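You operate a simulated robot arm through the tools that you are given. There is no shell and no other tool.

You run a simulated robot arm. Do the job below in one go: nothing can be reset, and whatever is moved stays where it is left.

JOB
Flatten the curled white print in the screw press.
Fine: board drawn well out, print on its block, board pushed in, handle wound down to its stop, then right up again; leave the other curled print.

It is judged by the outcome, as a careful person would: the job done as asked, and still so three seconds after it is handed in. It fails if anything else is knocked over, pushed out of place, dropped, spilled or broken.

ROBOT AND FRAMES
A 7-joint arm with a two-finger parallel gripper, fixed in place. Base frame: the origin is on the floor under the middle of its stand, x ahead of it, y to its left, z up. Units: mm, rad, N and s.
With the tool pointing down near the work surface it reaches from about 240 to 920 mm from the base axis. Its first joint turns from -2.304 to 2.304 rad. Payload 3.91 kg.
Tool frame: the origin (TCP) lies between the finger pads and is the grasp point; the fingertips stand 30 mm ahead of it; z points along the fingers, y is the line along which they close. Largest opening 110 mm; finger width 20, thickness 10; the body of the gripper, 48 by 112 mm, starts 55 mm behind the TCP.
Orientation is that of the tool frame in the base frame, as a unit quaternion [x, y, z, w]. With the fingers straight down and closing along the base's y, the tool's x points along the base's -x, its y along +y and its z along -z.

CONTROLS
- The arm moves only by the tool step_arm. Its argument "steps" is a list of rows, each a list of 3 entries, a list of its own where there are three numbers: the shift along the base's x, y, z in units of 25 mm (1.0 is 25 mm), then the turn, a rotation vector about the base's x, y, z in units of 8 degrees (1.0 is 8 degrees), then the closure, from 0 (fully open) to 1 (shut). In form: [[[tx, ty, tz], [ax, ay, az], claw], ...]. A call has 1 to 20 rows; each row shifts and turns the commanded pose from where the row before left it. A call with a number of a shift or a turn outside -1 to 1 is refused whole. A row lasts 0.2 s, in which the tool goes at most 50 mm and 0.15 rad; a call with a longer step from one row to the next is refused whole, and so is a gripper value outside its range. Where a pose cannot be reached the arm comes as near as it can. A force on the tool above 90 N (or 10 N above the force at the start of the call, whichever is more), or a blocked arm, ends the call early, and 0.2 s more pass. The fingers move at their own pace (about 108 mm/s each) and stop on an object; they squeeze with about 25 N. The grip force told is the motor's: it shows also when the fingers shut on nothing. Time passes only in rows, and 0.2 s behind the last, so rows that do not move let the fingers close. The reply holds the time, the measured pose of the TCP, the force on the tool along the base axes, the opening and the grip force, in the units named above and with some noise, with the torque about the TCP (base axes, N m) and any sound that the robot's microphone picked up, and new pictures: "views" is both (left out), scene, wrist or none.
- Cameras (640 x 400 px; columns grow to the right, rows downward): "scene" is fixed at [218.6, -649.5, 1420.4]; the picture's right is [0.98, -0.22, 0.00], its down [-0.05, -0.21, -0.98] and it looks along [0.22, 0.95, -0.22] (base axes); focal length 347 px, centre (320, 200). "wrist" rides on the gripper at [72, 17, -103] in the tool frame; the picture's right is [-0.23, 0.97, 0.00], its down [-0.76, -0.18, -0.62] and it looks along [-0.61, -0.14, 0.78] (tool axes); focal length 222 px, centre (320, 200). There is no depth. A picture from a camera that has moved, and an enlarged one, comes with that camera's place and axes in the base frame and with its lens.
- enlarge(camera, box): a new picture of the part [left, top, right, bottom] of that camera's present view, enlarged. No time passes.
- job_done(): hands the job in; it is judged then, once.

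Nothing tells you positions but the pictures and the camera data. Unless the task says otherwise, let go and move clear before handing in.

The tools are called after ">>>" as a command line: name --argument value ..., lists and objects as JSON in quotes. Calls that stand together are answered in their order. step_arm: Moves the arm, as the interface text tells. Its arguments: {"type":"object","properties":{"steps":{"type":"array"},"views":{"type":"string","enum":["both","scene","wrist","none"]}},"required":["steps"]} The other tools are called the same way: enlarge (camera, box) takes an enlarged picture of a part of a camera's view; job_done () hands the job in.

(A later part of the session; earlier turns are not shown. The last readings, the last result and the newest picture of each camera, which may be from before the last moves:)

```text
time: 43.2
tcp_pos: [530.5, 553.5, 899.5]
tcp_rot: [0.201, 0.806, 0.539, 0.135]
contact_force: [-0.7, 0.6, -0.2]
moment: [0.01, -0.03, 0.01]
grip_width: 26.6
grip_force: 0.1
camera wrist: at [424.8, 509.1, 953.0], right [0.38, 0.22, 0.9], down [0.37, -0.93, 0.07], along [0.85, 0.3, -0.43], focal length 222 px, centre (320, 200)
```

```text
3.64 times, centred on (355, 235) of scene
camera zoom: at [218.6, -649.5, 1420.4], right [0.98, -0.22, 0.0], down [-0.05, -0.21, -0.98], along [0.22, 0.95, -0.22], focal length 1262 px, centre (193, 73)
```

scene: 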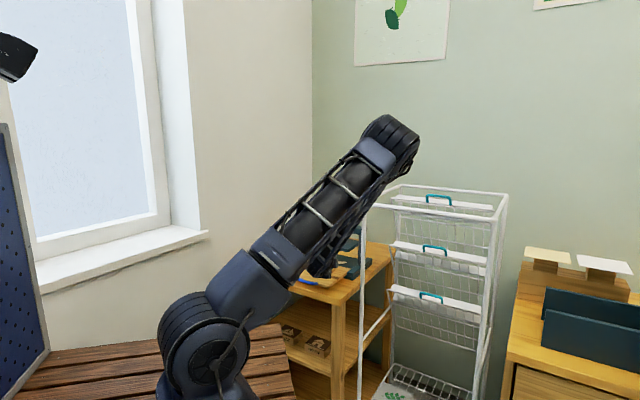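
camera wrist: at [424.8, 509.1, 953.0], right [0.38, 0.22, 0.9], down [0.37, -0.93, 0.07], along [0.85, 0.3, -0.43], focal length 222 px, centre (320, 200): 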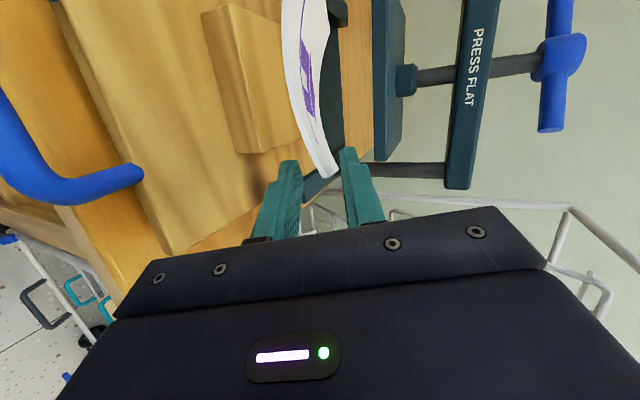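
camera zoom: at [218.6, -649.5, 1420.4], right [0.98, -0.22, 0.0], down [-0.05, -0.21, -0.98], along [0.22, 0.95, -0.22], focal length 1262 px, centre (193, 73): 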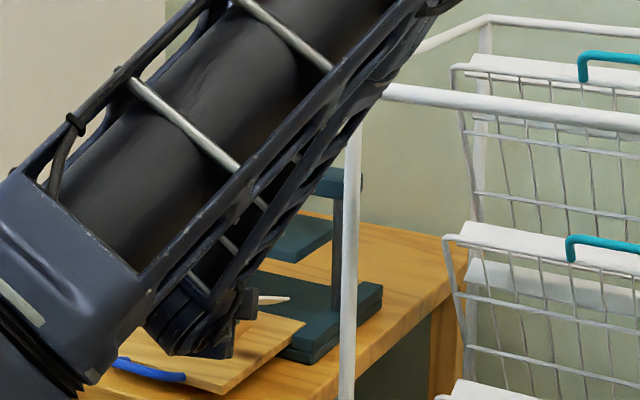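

It's lowering smoothly. I'll keep opening.

>>> step_arm --steps '[[[0, 0, 0], [0, 0, 0], 0.73], [[0, 0, 0], [0, 0, 0], 0.7], [[0, 0, 0], [0, 0, 0], 0.67], [[0, 0, 0], [0, 0, 0], 0.64], [[0, 0, 0], [0, 0, 0], 0.61], [[0, 0, 0], [0, 0, 0], 0.58], [[0, 0, 0], [0, 0, 0], 0.55], [[0, 0, 0], [0, 0, 0], 0.52], [[0, 0, 0], [0, 0, 0], 0.49], [[0, 0, 0], [0, 0, 0], 0.46]]'

>>> enlarge --camera "wrist" --box '[100, 0, 420, 200]'

```text
time: 45.4
tcp_pos: [530.4, 553.0, 896.4]
tcp_rot: [0.202, 0.807, 0.539, 0.135]
contact_force: [-0.4, -0.4, -0.5]
moment: [-0.01, -0.01, 0.02]
grip_width: 59.2
grip_force: 0.0
camera wrist: at [424.9, 509.1, 953.0], right [0.38, 0.22, 0.9], down [0.37, -0.93, 0.07], along [0.85, 0.3, -0.43], focal length 222 px, centre (320, 200)
```

scene: 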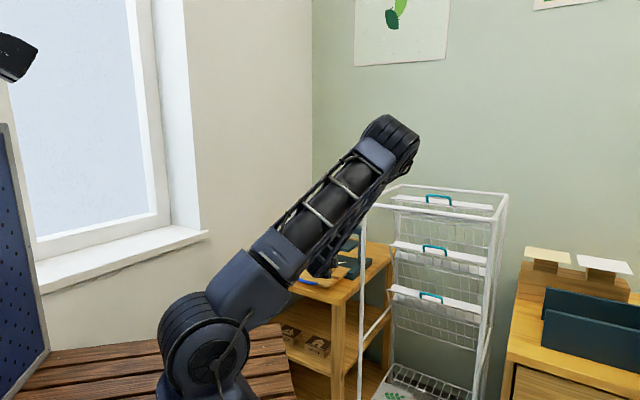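
wrist: 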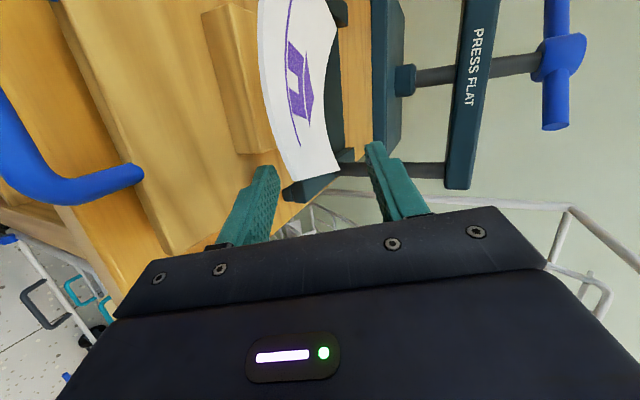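

```text
2.00 times, centred on (260, 100) of wrist
camera zoom: at [424.9, 509.1, 953.0], right [0.38, 0.22, 0.9], down [0.37, -0.93, 0.07], along [0.85, 0.3, -0.43], focal length 444 px, centre (440, 400)
```

zoom: 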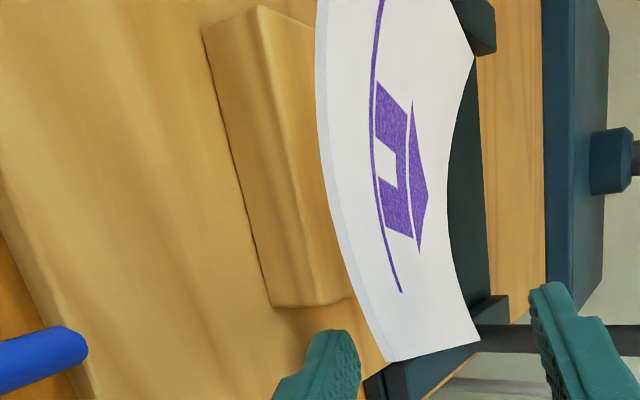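

>>> step_arm --steps '[[[0, 0, 0], [0, 0, 0], 0.43], [[0, 0, 0], [0, 0, 0], 0.4], [[0, 0, 0], [0, 0, 0], 0.37], [[0, 0, 0], [0, 0, 0], 0.34], [[0, 0, 0], [0, 0, 0], 0.31], [[0, 0, 0], [0, 0, 0], 0.28], [[0, 0, 0], [0, 0, 0], 0.24], [[0, 0, 0], [0, 0, 0], 0.2], [[0, 0, 0], [0, 0, 0], 0.16]]'

>>> enlarge --camera "wrist" --box '[100, 0, 420, 200]'

>>> enlarge --camera "scene" --box '[290, 180, 420, 290]'

```text
time: 47.4
tcp_pos: [529.9, 552.6, 897.4]
tcp_rot: [0.202, 0.807, 0.539, 0.134]
contact_force: [0.2, -1.0, -0.4]
moment: [-0.03, 0.01, 0.0]
grip_width: 92.4
grip_force: 0.0
camera wrist: at [424.8, 509.1, 953.0], right [0.38, 0.22, 0.9], down [0.37, -0.93, 0.07], along [0.85, 0.3, -0.43], focal length 222 px, centre (320, 200)
```

scene: 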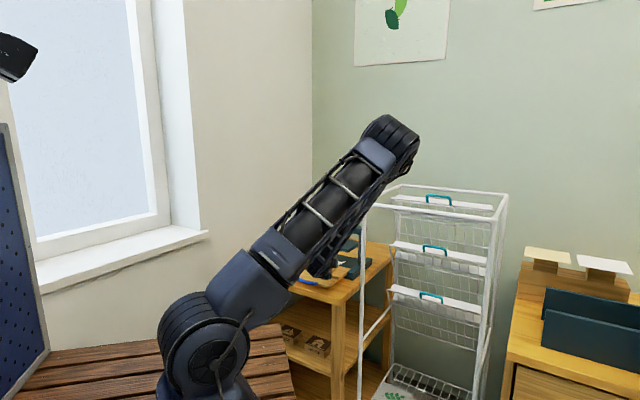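
wrist: 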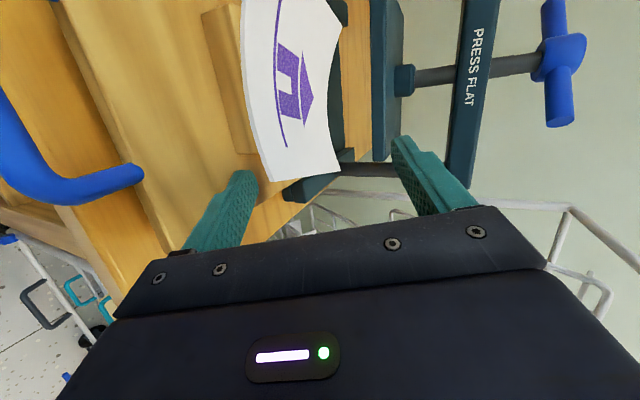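

```text
2.00 times, centred on (260, 100) of wrist
camera zoom: at [424.8, 509.1, 953.0], right [0.38, 0.22, 0.9], down [0.37, -0.93, 0.07], along [0.85, 0.3, -0.43], focal length 444 px, centre (440, 400)
```

zoom: 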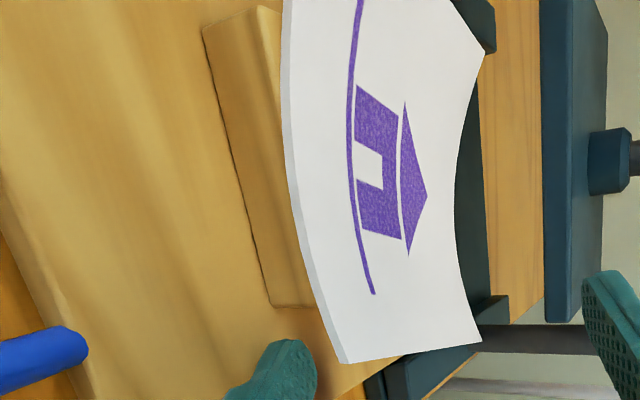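

```text
3.64 times, centred on (355, 235) of scene
camera zoom: at [218.6, -649.5, 1420.4], right [0.98, -0.22, 0.0], down [-0.05, -0.21, -0.98], along [0.22, 0.95, -0.22], focal length 1262 px, centre (193, 73)
```

zoom: 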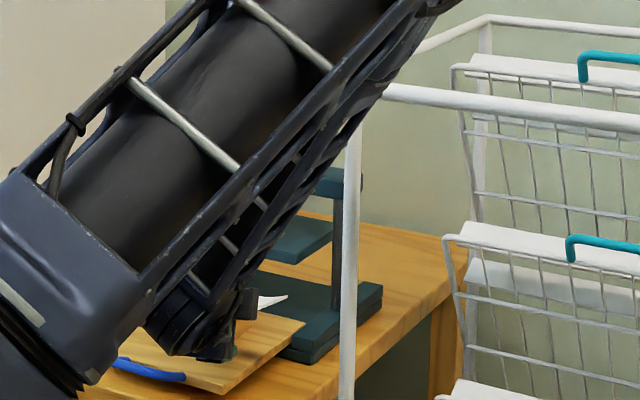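

The print lies on the block. I'll open fully, back the fingers out horizontally, then rise and look.

>>> step_arm --steps '[[[0, 0, 0], [0, 0, 0], 0.08], [[0, 0, 0], [0, 0, 0], 0], [[-0.14, -0.26, 0], [0, 0, 0], 0], [[-0.23, -0.44, 0], [0, 0, 0], 0], [[-0.23, -0.44, 0], [0, 0, 0], 0], [[-0.23, -0.44, 0.2], [0, 0, 0], 0], [[-0.3, -0.4, 0.7], [0, 0, 0], 0], [[-0.3, -0.4, 0.8], [0, 0, 0], 0], [[-0.3, -0.3, 0.8], [0, 0, 0], 0], [[0, 0, 0], [0, 0, 0], 0]]'

>>> enlarge --camera "scene" --box '[290, 180, 420, 290]'

>>> enlarge --camera "wrist" --box '[100, 0, 420, 200]'

```text
time: 49.6
tcp_pos: [486.9, 487.2, 961.4]
tcp_rot: [0.202, 0.807, 0.539, 0.135]
contact_force: [0.2, -0.5, -0.8]
moment: [0.03, 0.01, -0.02]
grip_width: 109.9
grip_force: 0.0
camera wrist: at [383.1, 443.1, 1015.9], right [0.38, 0.22, 0.9], down [0.37, -0.93, 0.07], along [0.85, 0.3, -0.43], focal length 222 px, centre (320, 200)
```

scene: 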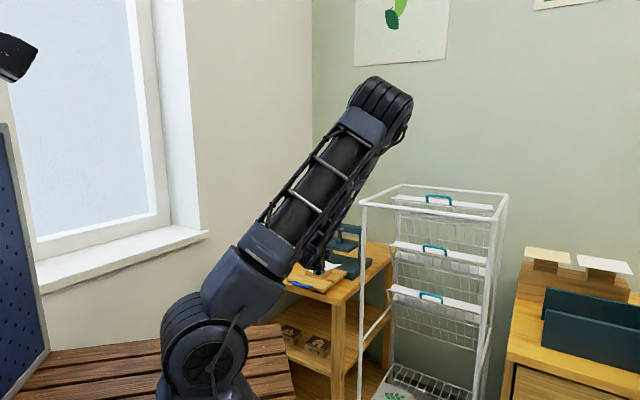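
wrist: 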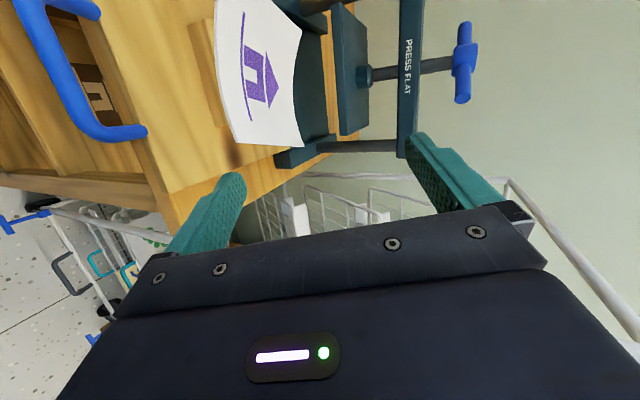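

```text
3.64 times, centred on (355, 235) of scene
camera zoom: at [218.6, -649.5, 1420.4], right [0.98, -0.22, 0.0], down [-0.05, -0.21, -0.98], along [0.22, 0.95, -0.22], focal length 1262 px, centre (193, 73)
```

zoom: 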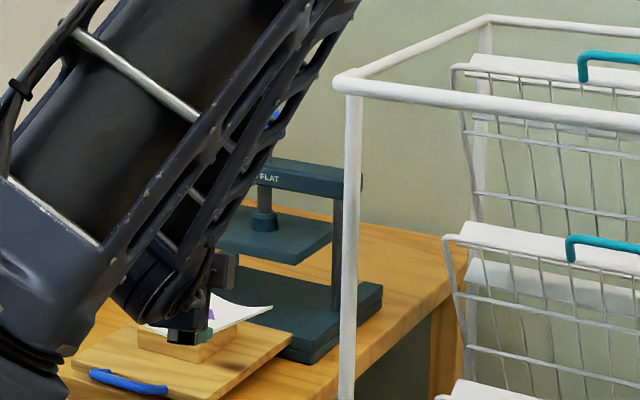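

```text
2.00 times, centred on (260, 100) of wrist
camera zoom: at [383.1, 443.1, 1015.9], right [0.38, 0.22, 0.9], down [0.37, -0.93, 0.07], along [0.85, 0.3, -0.43], focal length 444 px, centre (440, 400)
```

zoom: 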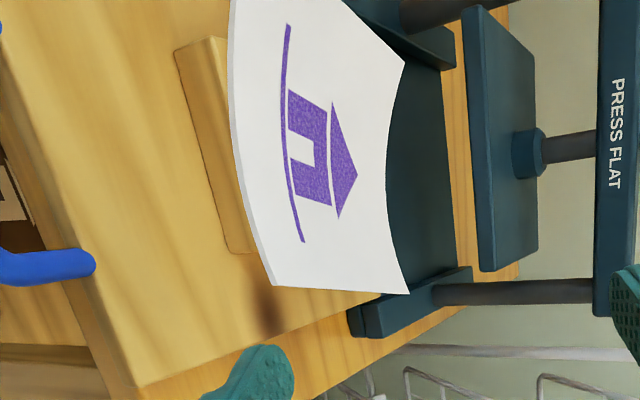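

The print is resting on the press block. I'll return the tool to pointing down and rise to get a clear look from above.

>>> step_arm --steps '[[[-0.1, 0, 0.5], [-0.83, 0.441, 0], 0], [[-0.1, 0, 0.5], [-0.83, 0.441, 0], 0], [[-0.1, 0, 0.5], [-0.83, 0.441, 0], 0], [[-0.1, 0, 0.5], [-0.83, 0.441, 0], 0], [[-0.1, 0, 0.5], [-0.83, 0.441, 0], 0], [[-0.1, 0, 0.5], [-0.83, 0.441, 0], 0], [[-0.1, 0, 0.5], [-0.83, 0.441, 0], 0], [[-0.1, 0, 0.5], [-0.83, 0.441, 0], 0], [[-0.1, 0, 0.3], [-0.83, 0.441, 0], 0], [[0, 0, 0], [0, 0, 0], 0]]'

>>> enlarge --camera "scene" --box '[290, 200, 400, 290]'

```text
time: 50.9
tcp_pos: [569.5, 416.6, 987.6]
tcp_rot: [0.333, 0.914, 0.233, 0.006]
contact_force: [-19.7, 14.2, 4.0]
moment: [-0.79, -1.33, 1.1]
grip_width: 109.5
grip_force: 0.0
out of reach, approached as far as the arm can: row 5
stopped in row 6: the force on the tool passed its limit at 134 N (the readings are from after the stop); the commanded pose is now the measured one
camera wrist: at [507.2, 429.1, 1097.2], right [0.77, 0.51, 0.39], down [0.38, -0.85, 0.37], along [0.52, -0.14, -0.84], focal length 222 px, centre (320, 200)
```

scene: 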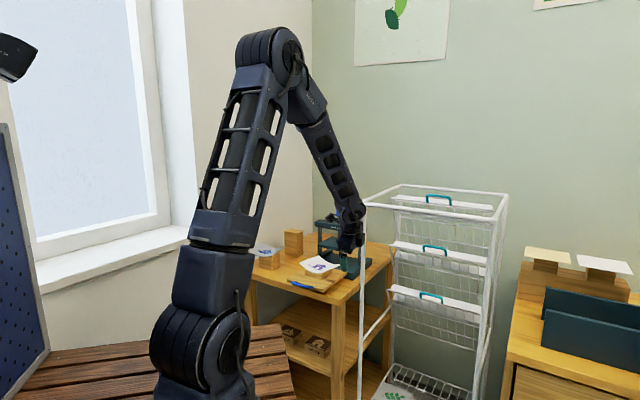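
wrist: 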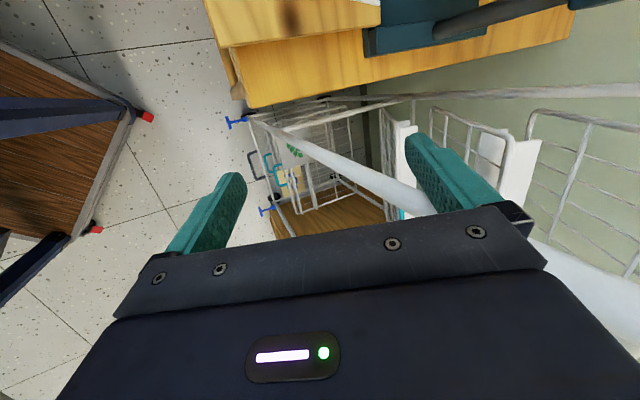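

```text
4.44 times, centred on (345, 245) of scene
camera zoom: at [218.6, -649.5, 1420.4], right [0.98, -0.22, 0.0], down [-0.05, -0.21, -0.98], along [0.22, 0.95, -0.22], focal length 1542 px, centre (209, 0)
```

zoom: 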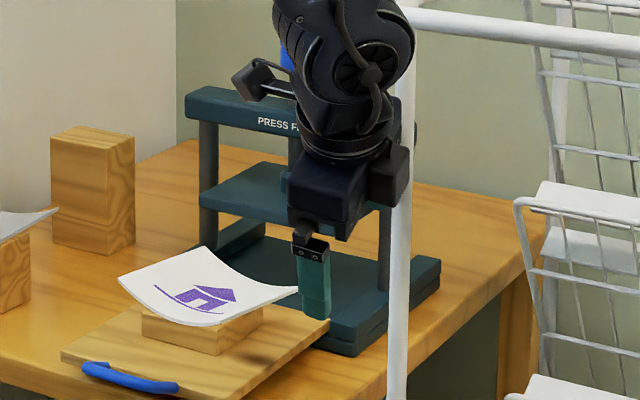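

The wrist re-solved abruptly and the gripper has come up against the rack's front-left post. Before anything else I'll check whether the rack has shifted.

>>> enlarge --camera "scene" --box '[500, 230, 640, 330]'

>>> enlarge --camera "scene" --box '[330, 140, 530, 270]'

>>> enlarge --camera "scene" --box '[320, 180, 420, 280]'

```text
4.00 times, centred on (570, 280) of scene
camera zoom: at [218.6, -649.5, 1420.4], right [0.98, -0.22, 0.0], down [-0.05, -0.21, -0.98], along [0.22, 0.95, -0.22], focal length 1388 px, centre (-680, -120)
```

zoom: 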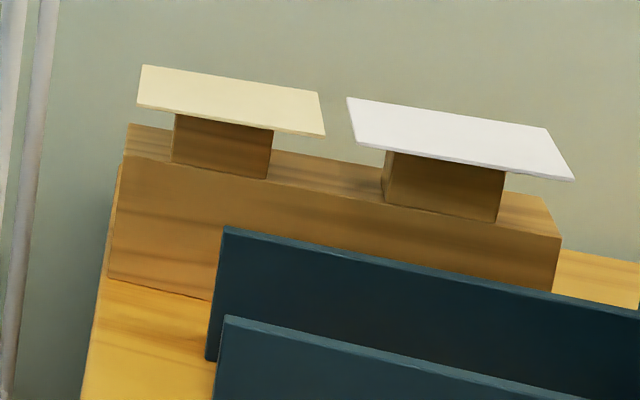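

```text
3.08 times, centred on (430, 205) of scene
camera zoom: at [218.6, -649.5, 1420.4], right [0.98, -0.22, 0.0], down [-0.05, -0.21, -0.98], along [0.22, 0.95, -0.22], focal length 1068 px, centre (-18, 185)
```

zoom: 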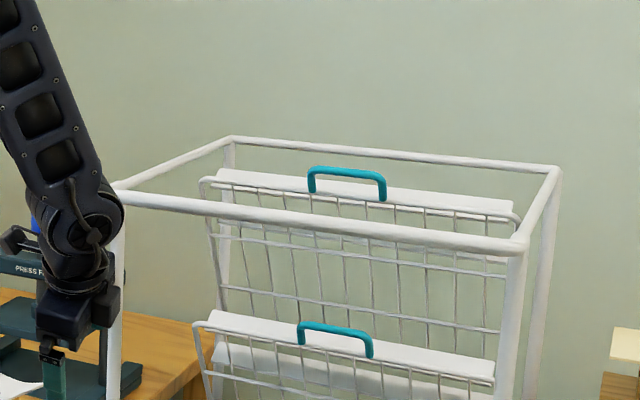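

```text
4.00 times, centred on (370, 230) of scene
camera zoom: at [218.6, -649.5, 1420.4], right [0.98, -0.22, 0.0], down [-0.05, -0.21, -0.98], along [0.22, 0.95, -0.22], focal length 1388 px, centre (120, 80)
```

zoom: 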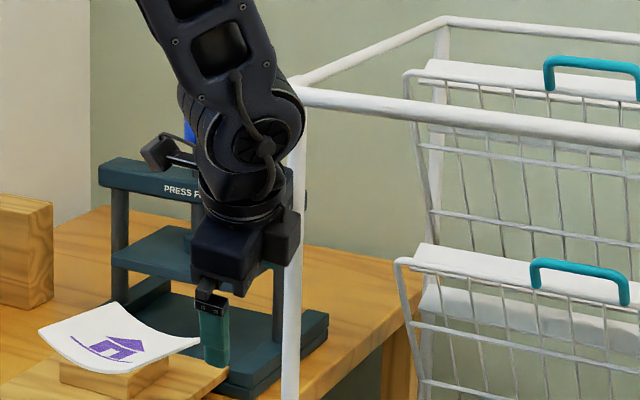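

The rack hasn't moved: its corners, handles and posts sit at the same pixels as before. The wrist is just resting against its corner, so I'll move gently away, toward -x/+y.

>>> step_arm --steps '[[[-0.3, 0.2, 0], [0, 0, 0], 0], [[-0.4, 0.25, 0.1], [0, 0, 0], 0], [[-0.5, 0.3, 0.2], [0, 0, 0], 0], [[-0.5, 0.3, 0.2], [0, 0, 0], 0], [[0, 0, 0], [0, 0, 0], 0]]'

>>> enlarge --camera "scene" --box '[320, 180, 420, 280]'

>>> enlarge --camera "scene" --box '[330, 140, 530, 270]'

```text
time: 52.1
tcp_pos: [532.0, 441.1, 1001.1]
tcp_rot: [0.336, 0.912, 0.234, 0.008]
contact_force: [-0.8, 0.2, 0.2]
moment: [-0.04, -0.02, 0.0]
grip_width: 109.9
grip_force: 0.0
camera wrist: at [467.7, 454.0, 1110.2], right [0.77, 0.51, 0.39], down [0.38, -0.85, 0.37], along [0.52, -0.14, -0.84], focal length 222 px, centre (320, 200)
```

scene: 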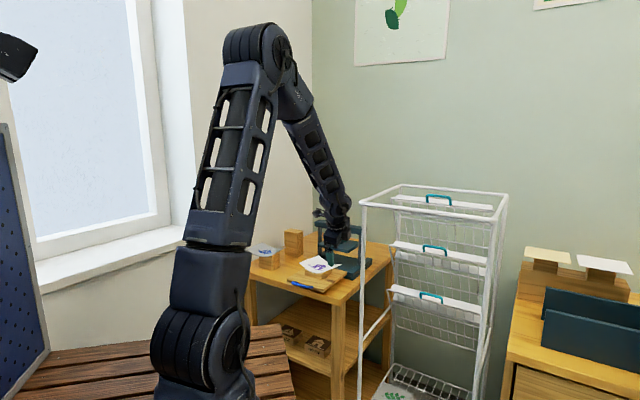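
wrist: 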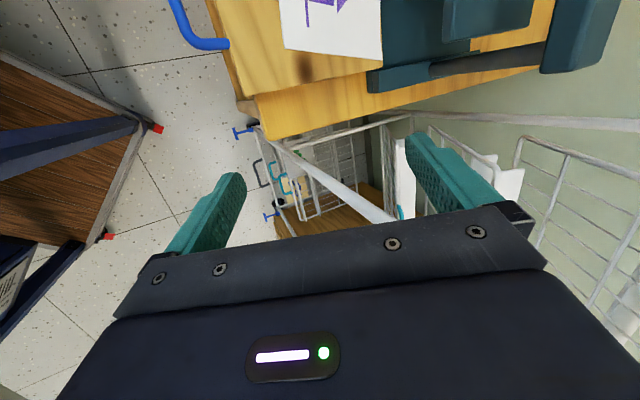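

```text
4.00 times, centred on (370, 230) of scene
camera zoom: at [218.6, -649.5, 1420.4], right [0.98, -0.22, 0.0], down [-0.05, -0.21, -0.98], along [0.22, 0.95, -0.22], focal length 1388 px, centre (120, 80)
```

zoom: 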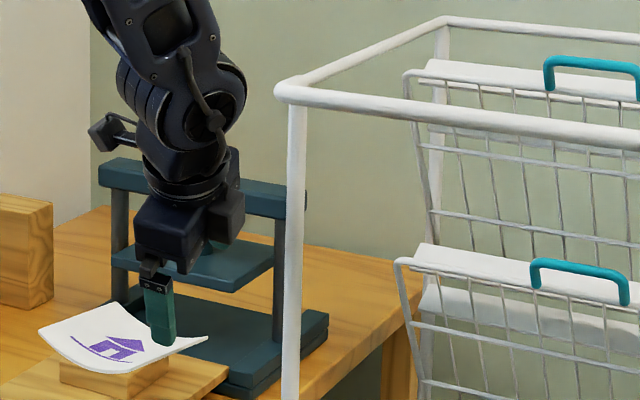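

```text
3.08 times, centred on (430, 205) of scene
camera zoom: at [218.6, -649.5, 1420.4], right [0.98, -0.22, 0.0], down [-0.05, -0.21, -0.98], along [0.22, 0.95, -0.22], focal length 1068 px, centre (-18, 185)
```

zoom: 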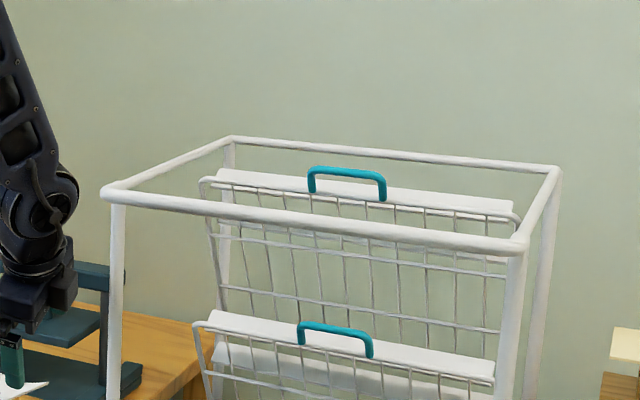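

Clear of the rack, and it is exactly where it was. Now I'll move further left and bring the tool to vertical in small steps.

>>> step_arm --steps '[[[-0.6, 0.5, 0.4], [0, 0, 0], 0], [[-0.6, 0.5, 0.4], [-0.39, 0.16, 0], 0], [[-0.6, 0.5, 0.4], [-0.39, 0.16, 0], 0], [[-0.4, 0.4, 0.3], [-0.39, 0.16, 0], 0], [[0, 0.2, 0.2], [-0.39, 0.16, 0], 0], [[0, 0, 0], [0, 0, 0], 0]]'

```text
time: 53.5
tcp_pos: [475.7, 491.9, 1043.1]
tcp_rot: [0.343, 0.932, 0.118, 0.004]
contact_force: [-0.3, 0.4, 0.4]
moment: [0.02, -0.02, 0.03]
grip_width: 110.2
grip_force: 0.2
camera wrist: at [423.5, 529.6, 1153.2], right [0.79, 0.57, 0.2], down [0.41, -0.75, 0.51], along [0.44, -0.32, -0.84], focal length 222 px, centre (320, 200)
```

scene: 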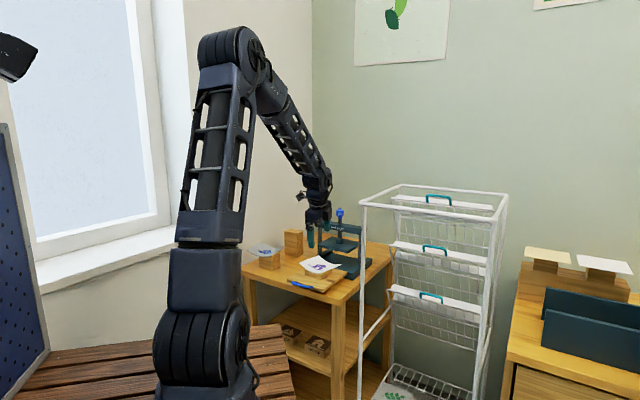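
wrist: 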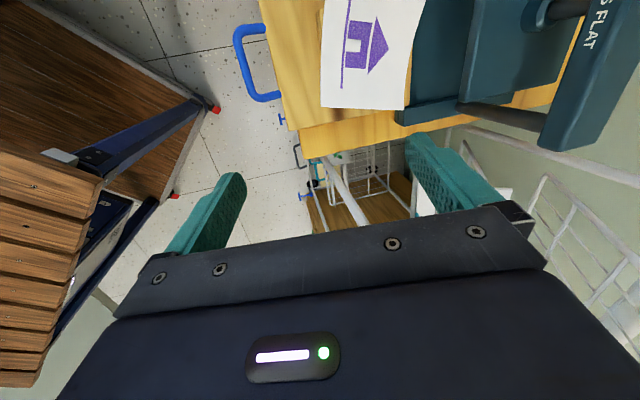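

>>> enlarge --camera "scene" --box '[290, 200, 400, 290]'

>>> enlarge --camera "wrist" --box '[220, 0, 640, 200]'

```text
4.44 times, centred on (345, 245) of scene
camera zoom: at [218.6, -649.5, 1420.4], right [0.98, -0.22, 0.0], down [-0.05, -0.21, -0.98], along [0.22, 0.95, -0.22], focal length 1542 px, centre (209, 0)
```

zoom: 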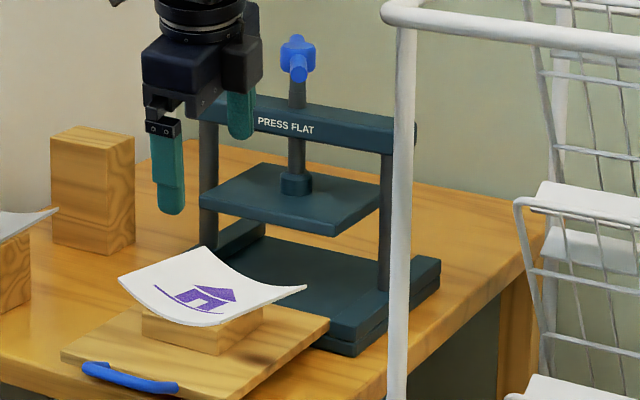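

```text
1.52 times, centred on (430, 100) of wrist
camera zoom: at [423.5, 529.6, 1153.2], right [0.79, 0.57, 0.2], down [0.41, -0.75, 0.51], along [0.44, -0.32, -0.84], focal length 338 px, centre (152, 352)
```

zoom: 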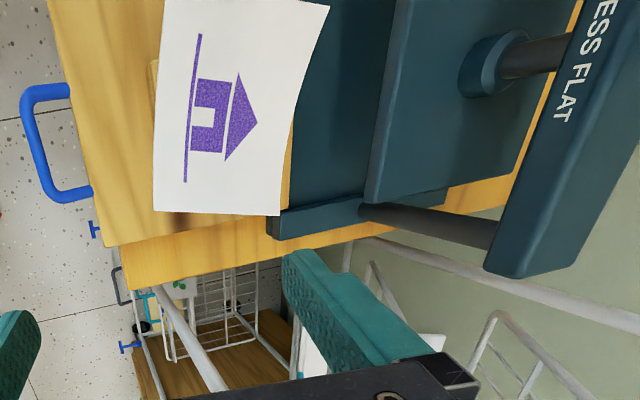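

During the abrupt move the T-handle also got turned about a quarter (harmless, I'll wind it anyway), and the retreat dragged the board ~35 mm further out. The print sits nearly centred on its block but turned ~14°. I'll get a clean overhead view with the tool vertical.

>>> step_arm --steps '[[[0.25, 0.727, -0.3], [-0.262, 0.107, -0.095], 0.6], [[0.25, 0.727, -0.3], [-0.262, 0.107, -0.095], 0.8], [[0.25, 0.727, -0.3], [-0.262, 0.107, -0.095], 1], [[0.25, 0.727, -0.3], [-0.262, 0.107, -0.095], 1], [[0.25, 0.727, -0.3], [-0.262, 0.107, -0.095], 1], [[0.25, 0.727, -0.3], [-0.262, 0.107, -0.095], 1], [[0, 0, 0], [0, 0, 0], 1]]'

>>> enlarge --camera "wrist" --box '[180, 0, 500, 200]'

>>> enlarge --camera "scene" --box '[290, 200, 400, 290]'

```text
time: 55.1
tcp_pos: [512.8, 602.2, 996.3]
tcp_rot: [0.382, 0.924, -0.001, 0.004]
contact_force: [0.3, 0.2, 0.5]
moment: [-0.01, 0.01, 0.0]
grip_width: 0.0
grip_force: 24.8
camera wrist: at [472.7, 666.9, 1098.9], right [0.85, 0.53, 0.0], down [0.41, -0.66, 0.63], along [0.34, -0.53, -0.78], focal length 222 px, centre (320, 200)
```

scene: 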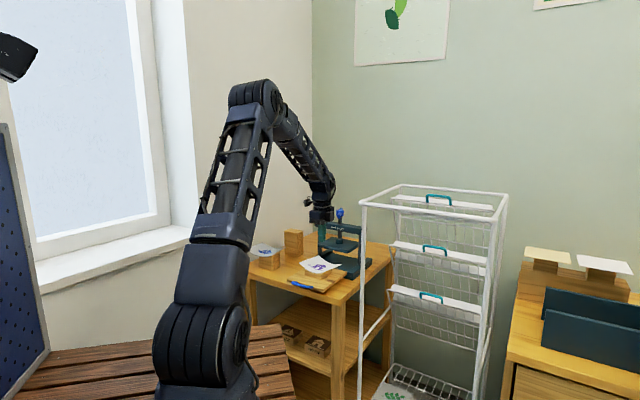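
wrist: 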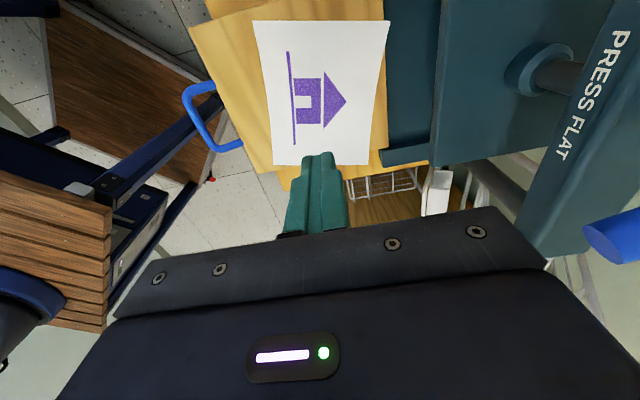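

```text
2.00 times, centred on (340, 100) of wrist
camera zoom: at [472.7, 666.9, 1098.9], right [0.85, 0.53, 0.0], down [0.41, -0.66, 0.63], along [0.34, -0.53, -0.78], focal length 444 px, centre (280, 400)
```

zoom: 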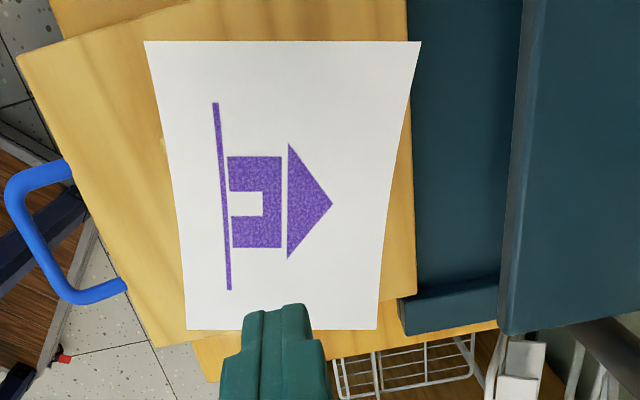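

```text
4.44 times, centred on (345, 245) of scene
camera zoom: at [218.6, -649.5, 1420.4], right [0.98, -0.22, 0.0], down [-0.05, -0.21, -0.98], along [0.22, 0.95, -0.22], focal length 1542 px, centre (209, 0)
```

zoom: 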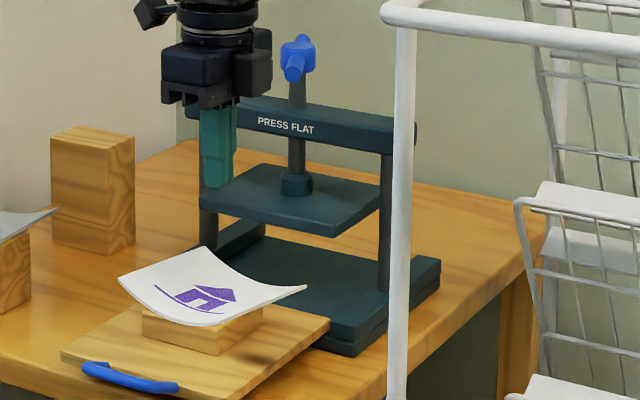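

Good overhead view: the print is centred near (513, 610), the block near (503, 606), and the print is turned about 13° clockwise. Let me look at the visible sliver of the block to fix the relation.

>>> enlarge --camera "wrist" --box '[240, 10, 400, 110]'

>>> enlarge --camera "scene" --box '[300, 250, 360, 290]'

```text
4.00 times, centred on (320, 60) of wrist
camera zoom: at [472.7, 666.9, 1098.9], right [0.85, 0.53, 0.0], down [0.41, -0.66, 0.63], along [0.34, -0.53, -0.78], focal length 888 px, centre (320, 760)
```

zoom: 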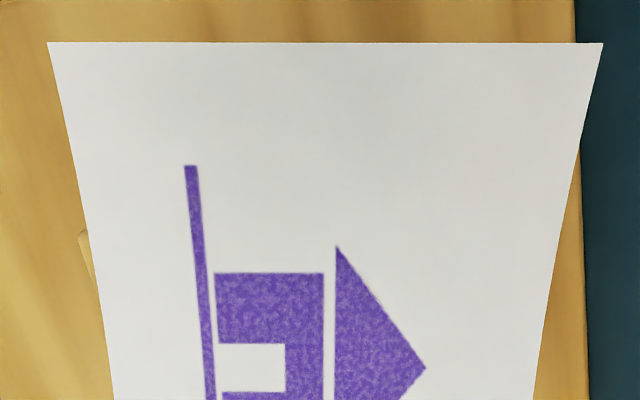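

```text
10.00 times, centred on (330, 270) of scene
camera zoom: at [218.6, -649.5, 1420.4], right [0.98, -0.22, 0.0], down [-0.05, -0.21, -0.98], along [0.22, 0.95, -0.22], focal length 3470 px, centre (220, -500)
```

zoom: 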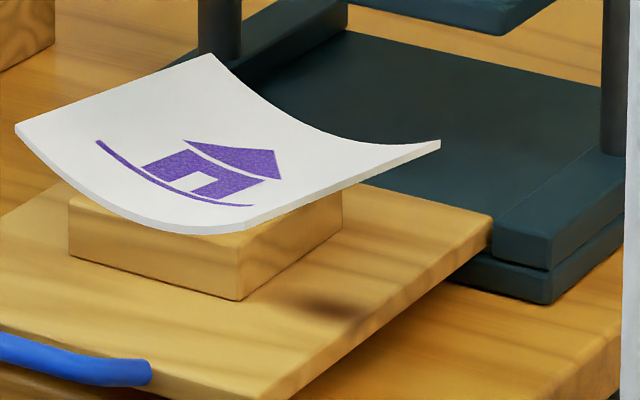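

I'll square the print with a gentle nudge: closed fingers, tool vertical, pressing on the print's right edge near its far end. First I'll go beside it on the right, clear of the board and press.

>>> step_arm --steps '[[[0.8, -0.464, -0.5], [0, 0, 0], 1], [[0.8, -0.464, -0.5], [0, 0, 0], 1], [[0.8, -0.464, -0.5], [0, 0, 0], 1], [[0.8, -0.464, -0.5], [0, 0, 0], 1], [[0, 0, -0.7], [0, 0, 0], 1], [[0, 0, -0.7], [0, 0, 0], 1], [[0, 0, -0.7], [0, 0, 0], 1], [[0, 0, -0.7], [0, 0, 0], 1], [[0, 0, 0], [0, 0, 0], 1]]'

>>> enlarge --camera "wrist" --box '[180, 0, 500, 200]'

>>> enlarge --camera "scene" --box '[290, 200, 400, 290]'

```text
time: 57.1
tcp_pos: [592.6, 556.6, 875.9]
tcp_rot: [0.382, 0.924, -0.001, 0.004]
contact_force: [0.0, -0.6, -0.7]
moment: [-0.02, 0.02, 0.01]
grip_width: 0.0
grip_force: 25.2
camera wrist: at [552.6, 621.1, 979.5], right [0.85, 0.53, 0.0], down [0.41, -0.66, 0.63], along [0.34, -0.53, -0.78], focal length 222 px, centre (320, 200)
```

scene: 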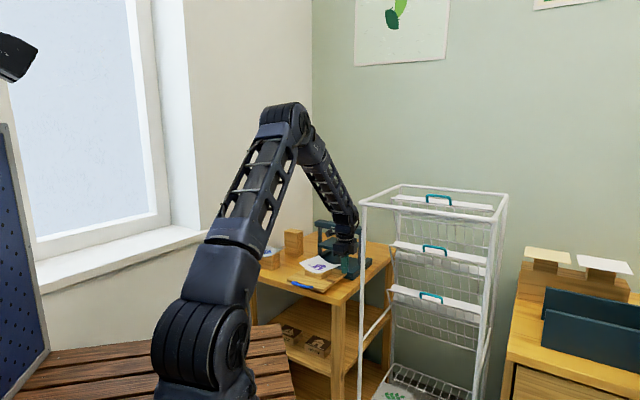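
wrist: 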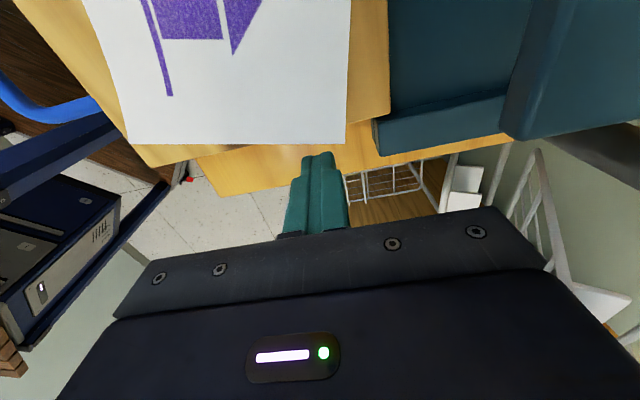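

```text
2.00 times, centred on (340, 100) of wrist
camera zoom: at [552.6, 621.1, 979.5], right [0.85, 0.53, 0.0], down [0.41, -0.66, 0.63], along [0.34, -0.53, -0.78], focal length 444 px, centre (280, 400)
```

zoom: 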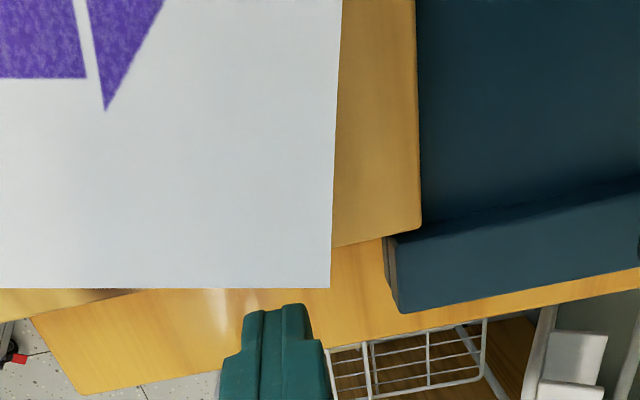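

```text
4.44 times, centred on (345, 245) of scene
camera zoom: at [218.6, -649.5, 1420.4], right [0.98, -0.22, 0.0], down [-0.05, -0.21, -0.98], along [0.22, 0.95, -0.22], focal length 1542 px, centre (209, 0)
```

zoom: 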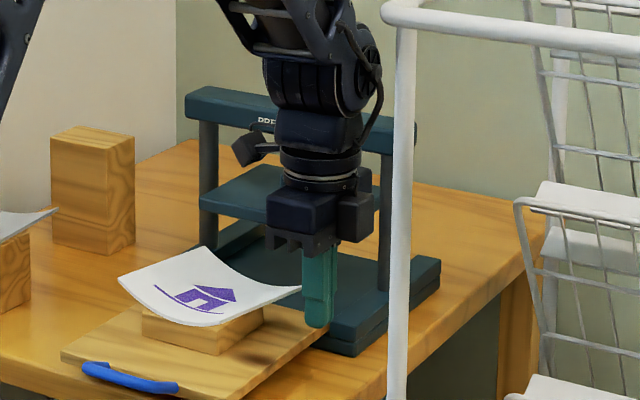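

The fingers are just outside the right edge near its far corner. I'll lower 9 mm and push slowly.

>>> step_arm --steps '[[[0, 0, -0.36], [0, 0, 0], 1], [[-0.085, 0.135, 0], [0, 0, 0], 1], [[-0.085, 0.135, 0], [0, 0, 0], 1], [[-0.085, 0.135, 0], [0, 0, 0], 1], [[-0.085, 0.135, 0], [0, 0, 0], 1], [[-0.085, 0.135, 0], [0, 0, 0], 1], [[0, 0, 0], [0, 0, 0], 1]]'

>>> enlarge --camera "wrist" --box '[180, 0, 500, 200]'

>>> enlarge --camera "scene" --box '[300, 250, 360, 290]'

```text
time: 58.7
tcp_pos: [582.6, 573.2, 867.8]
tcp_rot: [0.381, 0.924, -0.001, 0.004]
contact_force: [-0.1, 0.0, -0.4]
moment: [0.04, 0.0, 0.02]
grip_width: 0.1
grip_force: 24.7
camera wrist: at [543.1, 637.6, 970.8], right [0.85, 0.53, 0.0], down [0.41, -0.66, 0.63], along [0.34, -0.53, -0.78], focal length 222 px, centre (320, 200)
```

scene: 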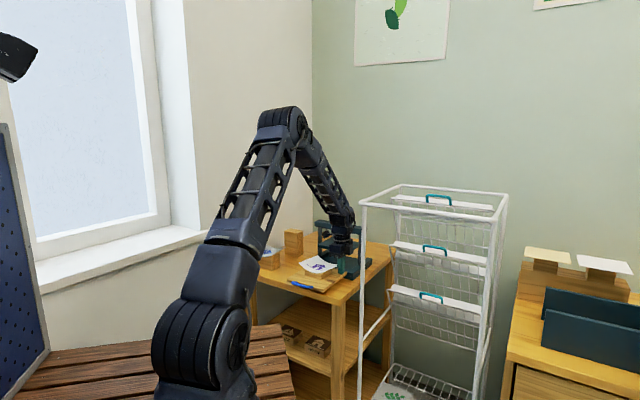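
wrist: 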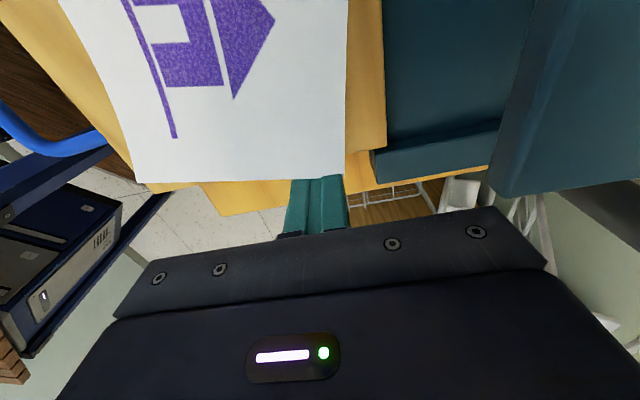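

```text
2.00 times, centred on (340, 100) of wrist
camera zoom: at [543.1, 637.6, 970.8], right [0.85, 0.53, 0.0], down [0.41, -0.66, 0.63], along [0.34, -0.53, -0.78], focal length 444 px, centre (280, 400)
```

zoom: 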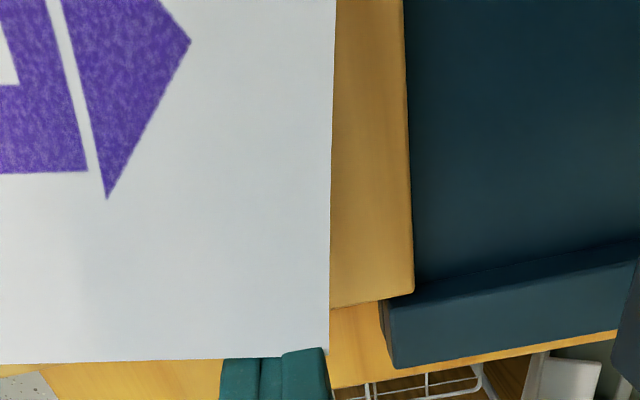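

```text
10.00 times, centred on (330, 270) of scene
camera zoom: at [218.6, -649.5, 1420.4], right [0.98, -0.22, 0.0], down [-0.05, -0.21, -0.98], along [0.22, 0.95, -0.22], focal length 3470 px, centre (220, -500)
```

zoom: 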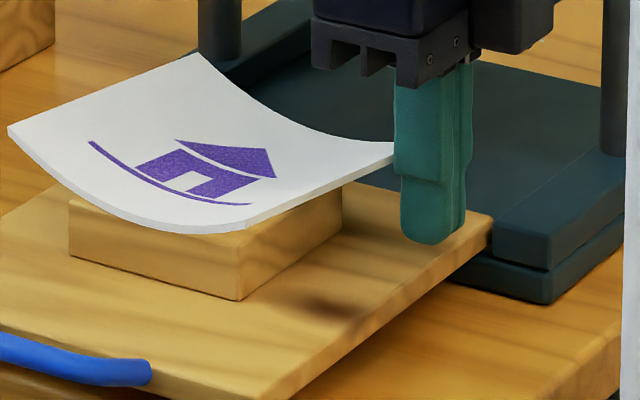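

It's rotating and sliding gently. I'll push another ~10 mm.

>>> step_arm --steps '[[[-0.085, 0.135, 0], [0, 0, 0], 1], [[-0.085, 0.135, 0], [0, 0, 0], 1], [[-0.07, 0.11, 0], [0, 0, 0], 1], [[0, 0, 0], [0, 0, 0], 1]]'

>>> enlarge --camera "wrist" --box '[180, 0, 500, 200]'

>>> enlarge --camera "scene" --box '[300, 250, 360, 290]'

```text
time: 59.7
tcp_pos: [577.0, 581.3, 869.2]
tcp_rot: [0.382, 0.924, -0.001, 0.005]
contact_force: [0.1, -0.3, -0.4]
moment: [0.02, -0.04, 0.04]
grip_width: 0.0
grip_force: 25.2
camera wrist: at [536.8, 646.4, 971.5], right [0.85, 0.53, 0.0], down [0.41, -0.66, 0.63], along [0.34, -0.53, -0.78], focal length 222 px, centre (320, 200)
```

scene: 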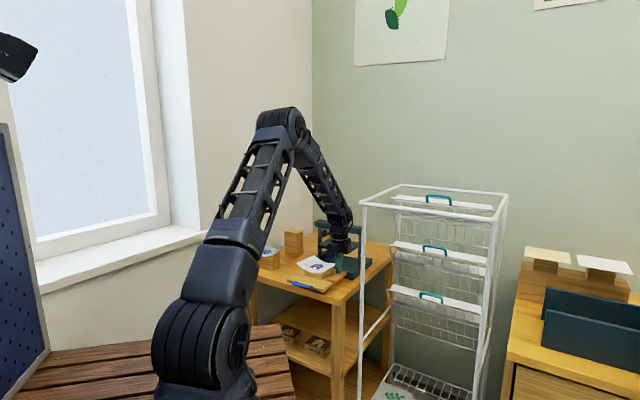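
wrist: 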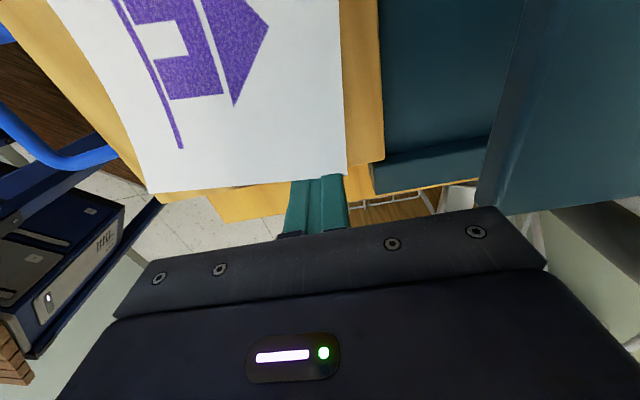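

```text
2.00 times, centred on (340, 100) of wrist
camera zoom: at [536.8, 646.4, 971.5], right [0.85, 0.53, 0.0], down [0.41, -0.66, 0.63], along [0.34, -0.53, -0.78], focal length 444 px, centre (280, 400)
```

zoom: 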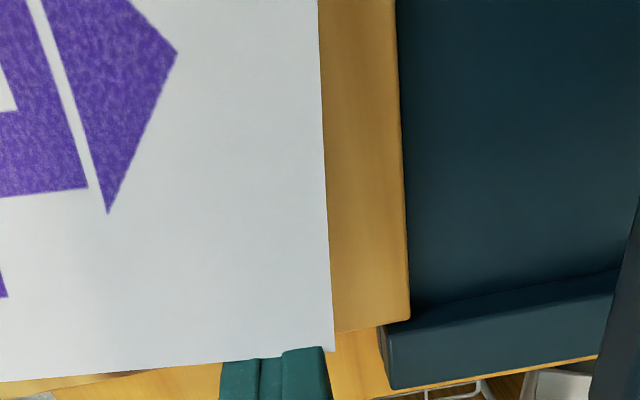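

```text
10.00 times, centred on (330, 270) of scene
camera zoom: at [218.6, -649.5, 1420.4], right [0.98, -0.22, 0.0], down [-0.05, -0.21, -0.98], along [0.22, 0.95, -0.22], focal length 3470 px, centre (220, -500)
```

zoom: 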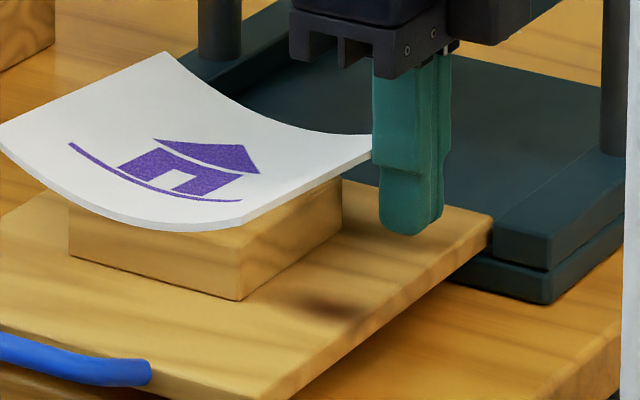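

Rotated about 6° so far with some sideways slide. I'll back off and re-measure from the overhead viewpoint.

>>> step_arm --steps '[[[0.25, -0.35, 0], [0, 0, 0], 1], [[0.1, -0.1, 0.8], [0, 0, 0], 1], [[0, 0, 1], [0, 0, 0], 1], [[0, 0, 1], [0, 0, 0], 1], [[0, 0, 1], [0, 0, 0], 1], [[-0.8, 0.5, 0.7], [0, 0, 0], 1], [[-0.8, 0.5, 0.3], [0, 0, 0], 1], [[-0.8, 0.5, 0.3], [0, 0, 0], 1], [[-0.5, 0.3, 0], [0, 0, 0], 1], [[0, 0, 0], [0, 0, 0], 1]]'

>>> enlarge --camera "wrist" --box '[180, 0, 500, 200]'

>>> enlarge --camera "scene" --box '[300, 250, 360, 290]'

```text
time: 61.9
tcp_pos: [512.1, 617.0, 995.9]
tcp_rot: [0.382, 0.924, 0.0, 0.005]
contact_force: [0.3, 0.1, 1.0]
moment: [0.04, -0.01, -0.01]
grip_width: 0.0
grip_force: 24.9
camera wrist: at [471.7, 681.2, 1098.1], right [0.85, 0.53, 0.0], down [0.41, -0.66, 0.63], along [0.34, -0.53, -0.78], focal length 222 px, centre (320, 200)
```

scene: 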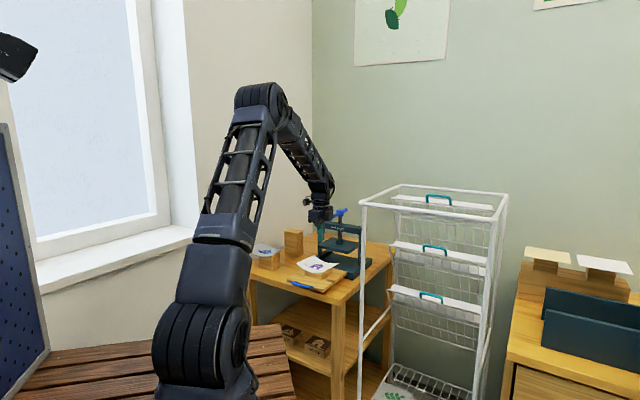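
wrist: 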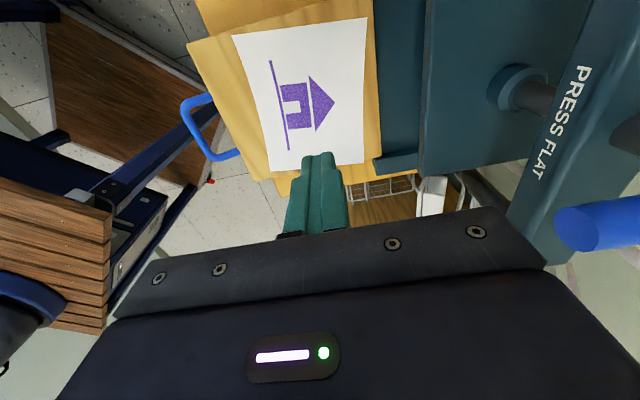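

```text
2.00 times, centred on (340, 100) of wrist
camera zoom: at [471.7, 681.2, 1098.1], right [0.85, 0.53, 0.0], down [0.41, -0.66, 0.63], along [0.34, -0.53, -0.78], focal length 444 px, centre (280, 400)
```

zoom: 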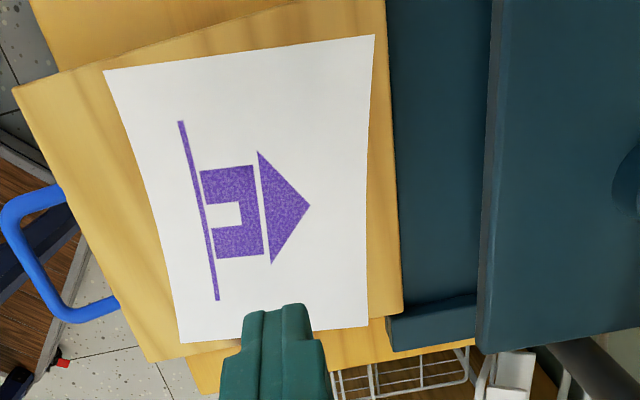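

```text
10.00 times, centred on (330, 270) of scene
camera zoom: at [218.6, -649.5, 1420.4], right [0.98, -0.22, 0.0], down [-0.05, -0.21, -0.98], along [0.22, 0.95, -0.22], focal length 3470 px, centre (220, -500)
```

zoom: 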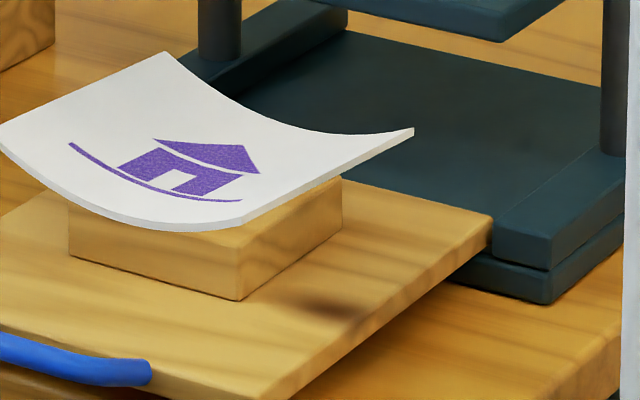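

Now the print is at about 38° vs the press's 45.8°, and ~5 mm too far left. A small counter-push on its left edge near the front corner will fix both. I'll go round to that side.

>>> step_arm --steps '[[[-0.857, 0.31, -0.3], [0, 0, 0], 1], [[-0.857, 0.31, -0.3], [0, 0, 0], 1], [[-0.857, 0.31, -0.3], [0, 0, 0], 1], [[-0.857, 0.31, -0.3], [0, 0, 0], 1], [[-0.857, 0.31, -0.3], [0, 0, 0], 1], [[0, 0, -0.9], [0, 0, 0], 1], [[0, 0, -0.9], [0, 0, 0], 1], [[0, 0, -0.9], [0, 0, 0], 1], [[0, 0, -0.9], [0, 0, 0], 1], [[0, 0, 0], [0, 0, 0], 1]]'

>>> enlarge --camera "scene" --box '[290, 240, 370, 295]'

```text
time: 64.1
tcp_pos: [405.7, 655.4, 868.9]
tcp_rot: [0.382, 0.924, -0.001, 0.004]
contact_force: [0.2, 0.4, -0.5]
moment: [-0.03, 0.03, -0.01]
grip_width: 0.2
grip_force: 25.1
camera wrist: at [366.0, 719.6, 970.9], right [0.85, 0.53, 0.0], down [0.41, -0.66, 0.63], along [0.34, -0.53, -0.78], focal length 222 px, centre (320, 200)
```

scene: 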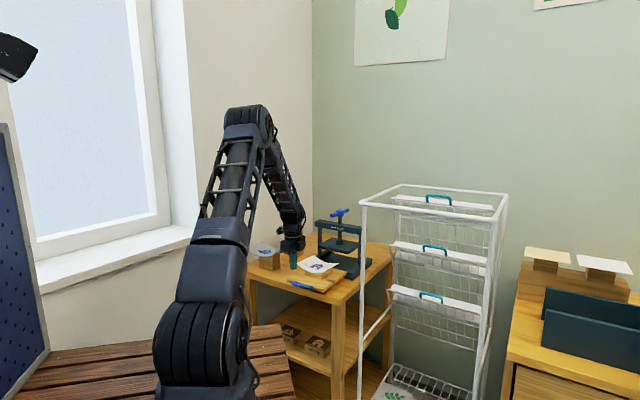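
wrist: 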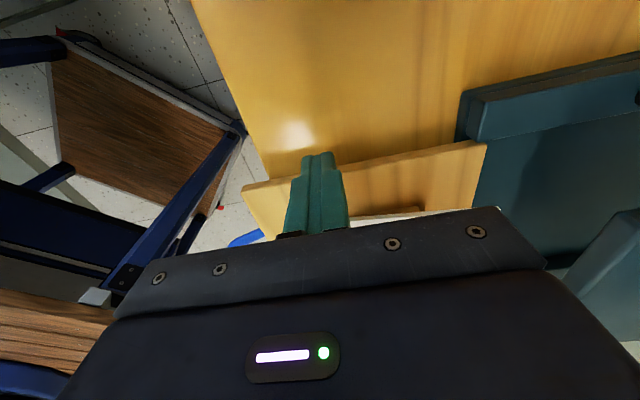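

```text
7.27 times, centred on (330, 268) of scene
camera zoom: at [218.6, -649.5, 1420.4], right [0.98, -0.22, 0.0], down [-0.05, -0.21, -0.98], along [0.22, 0.95, -0.22], focal length 2523 px, centre (247, -291)
```

zoom: 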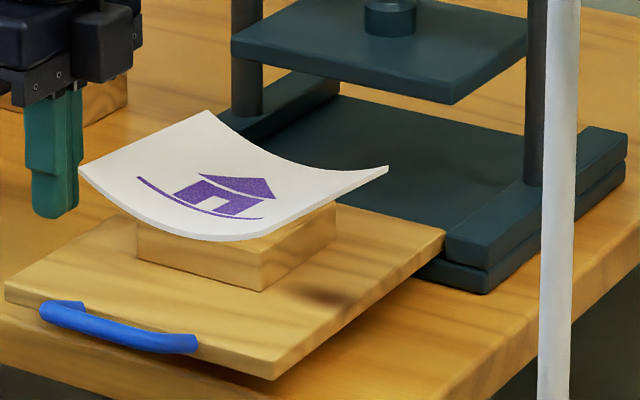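

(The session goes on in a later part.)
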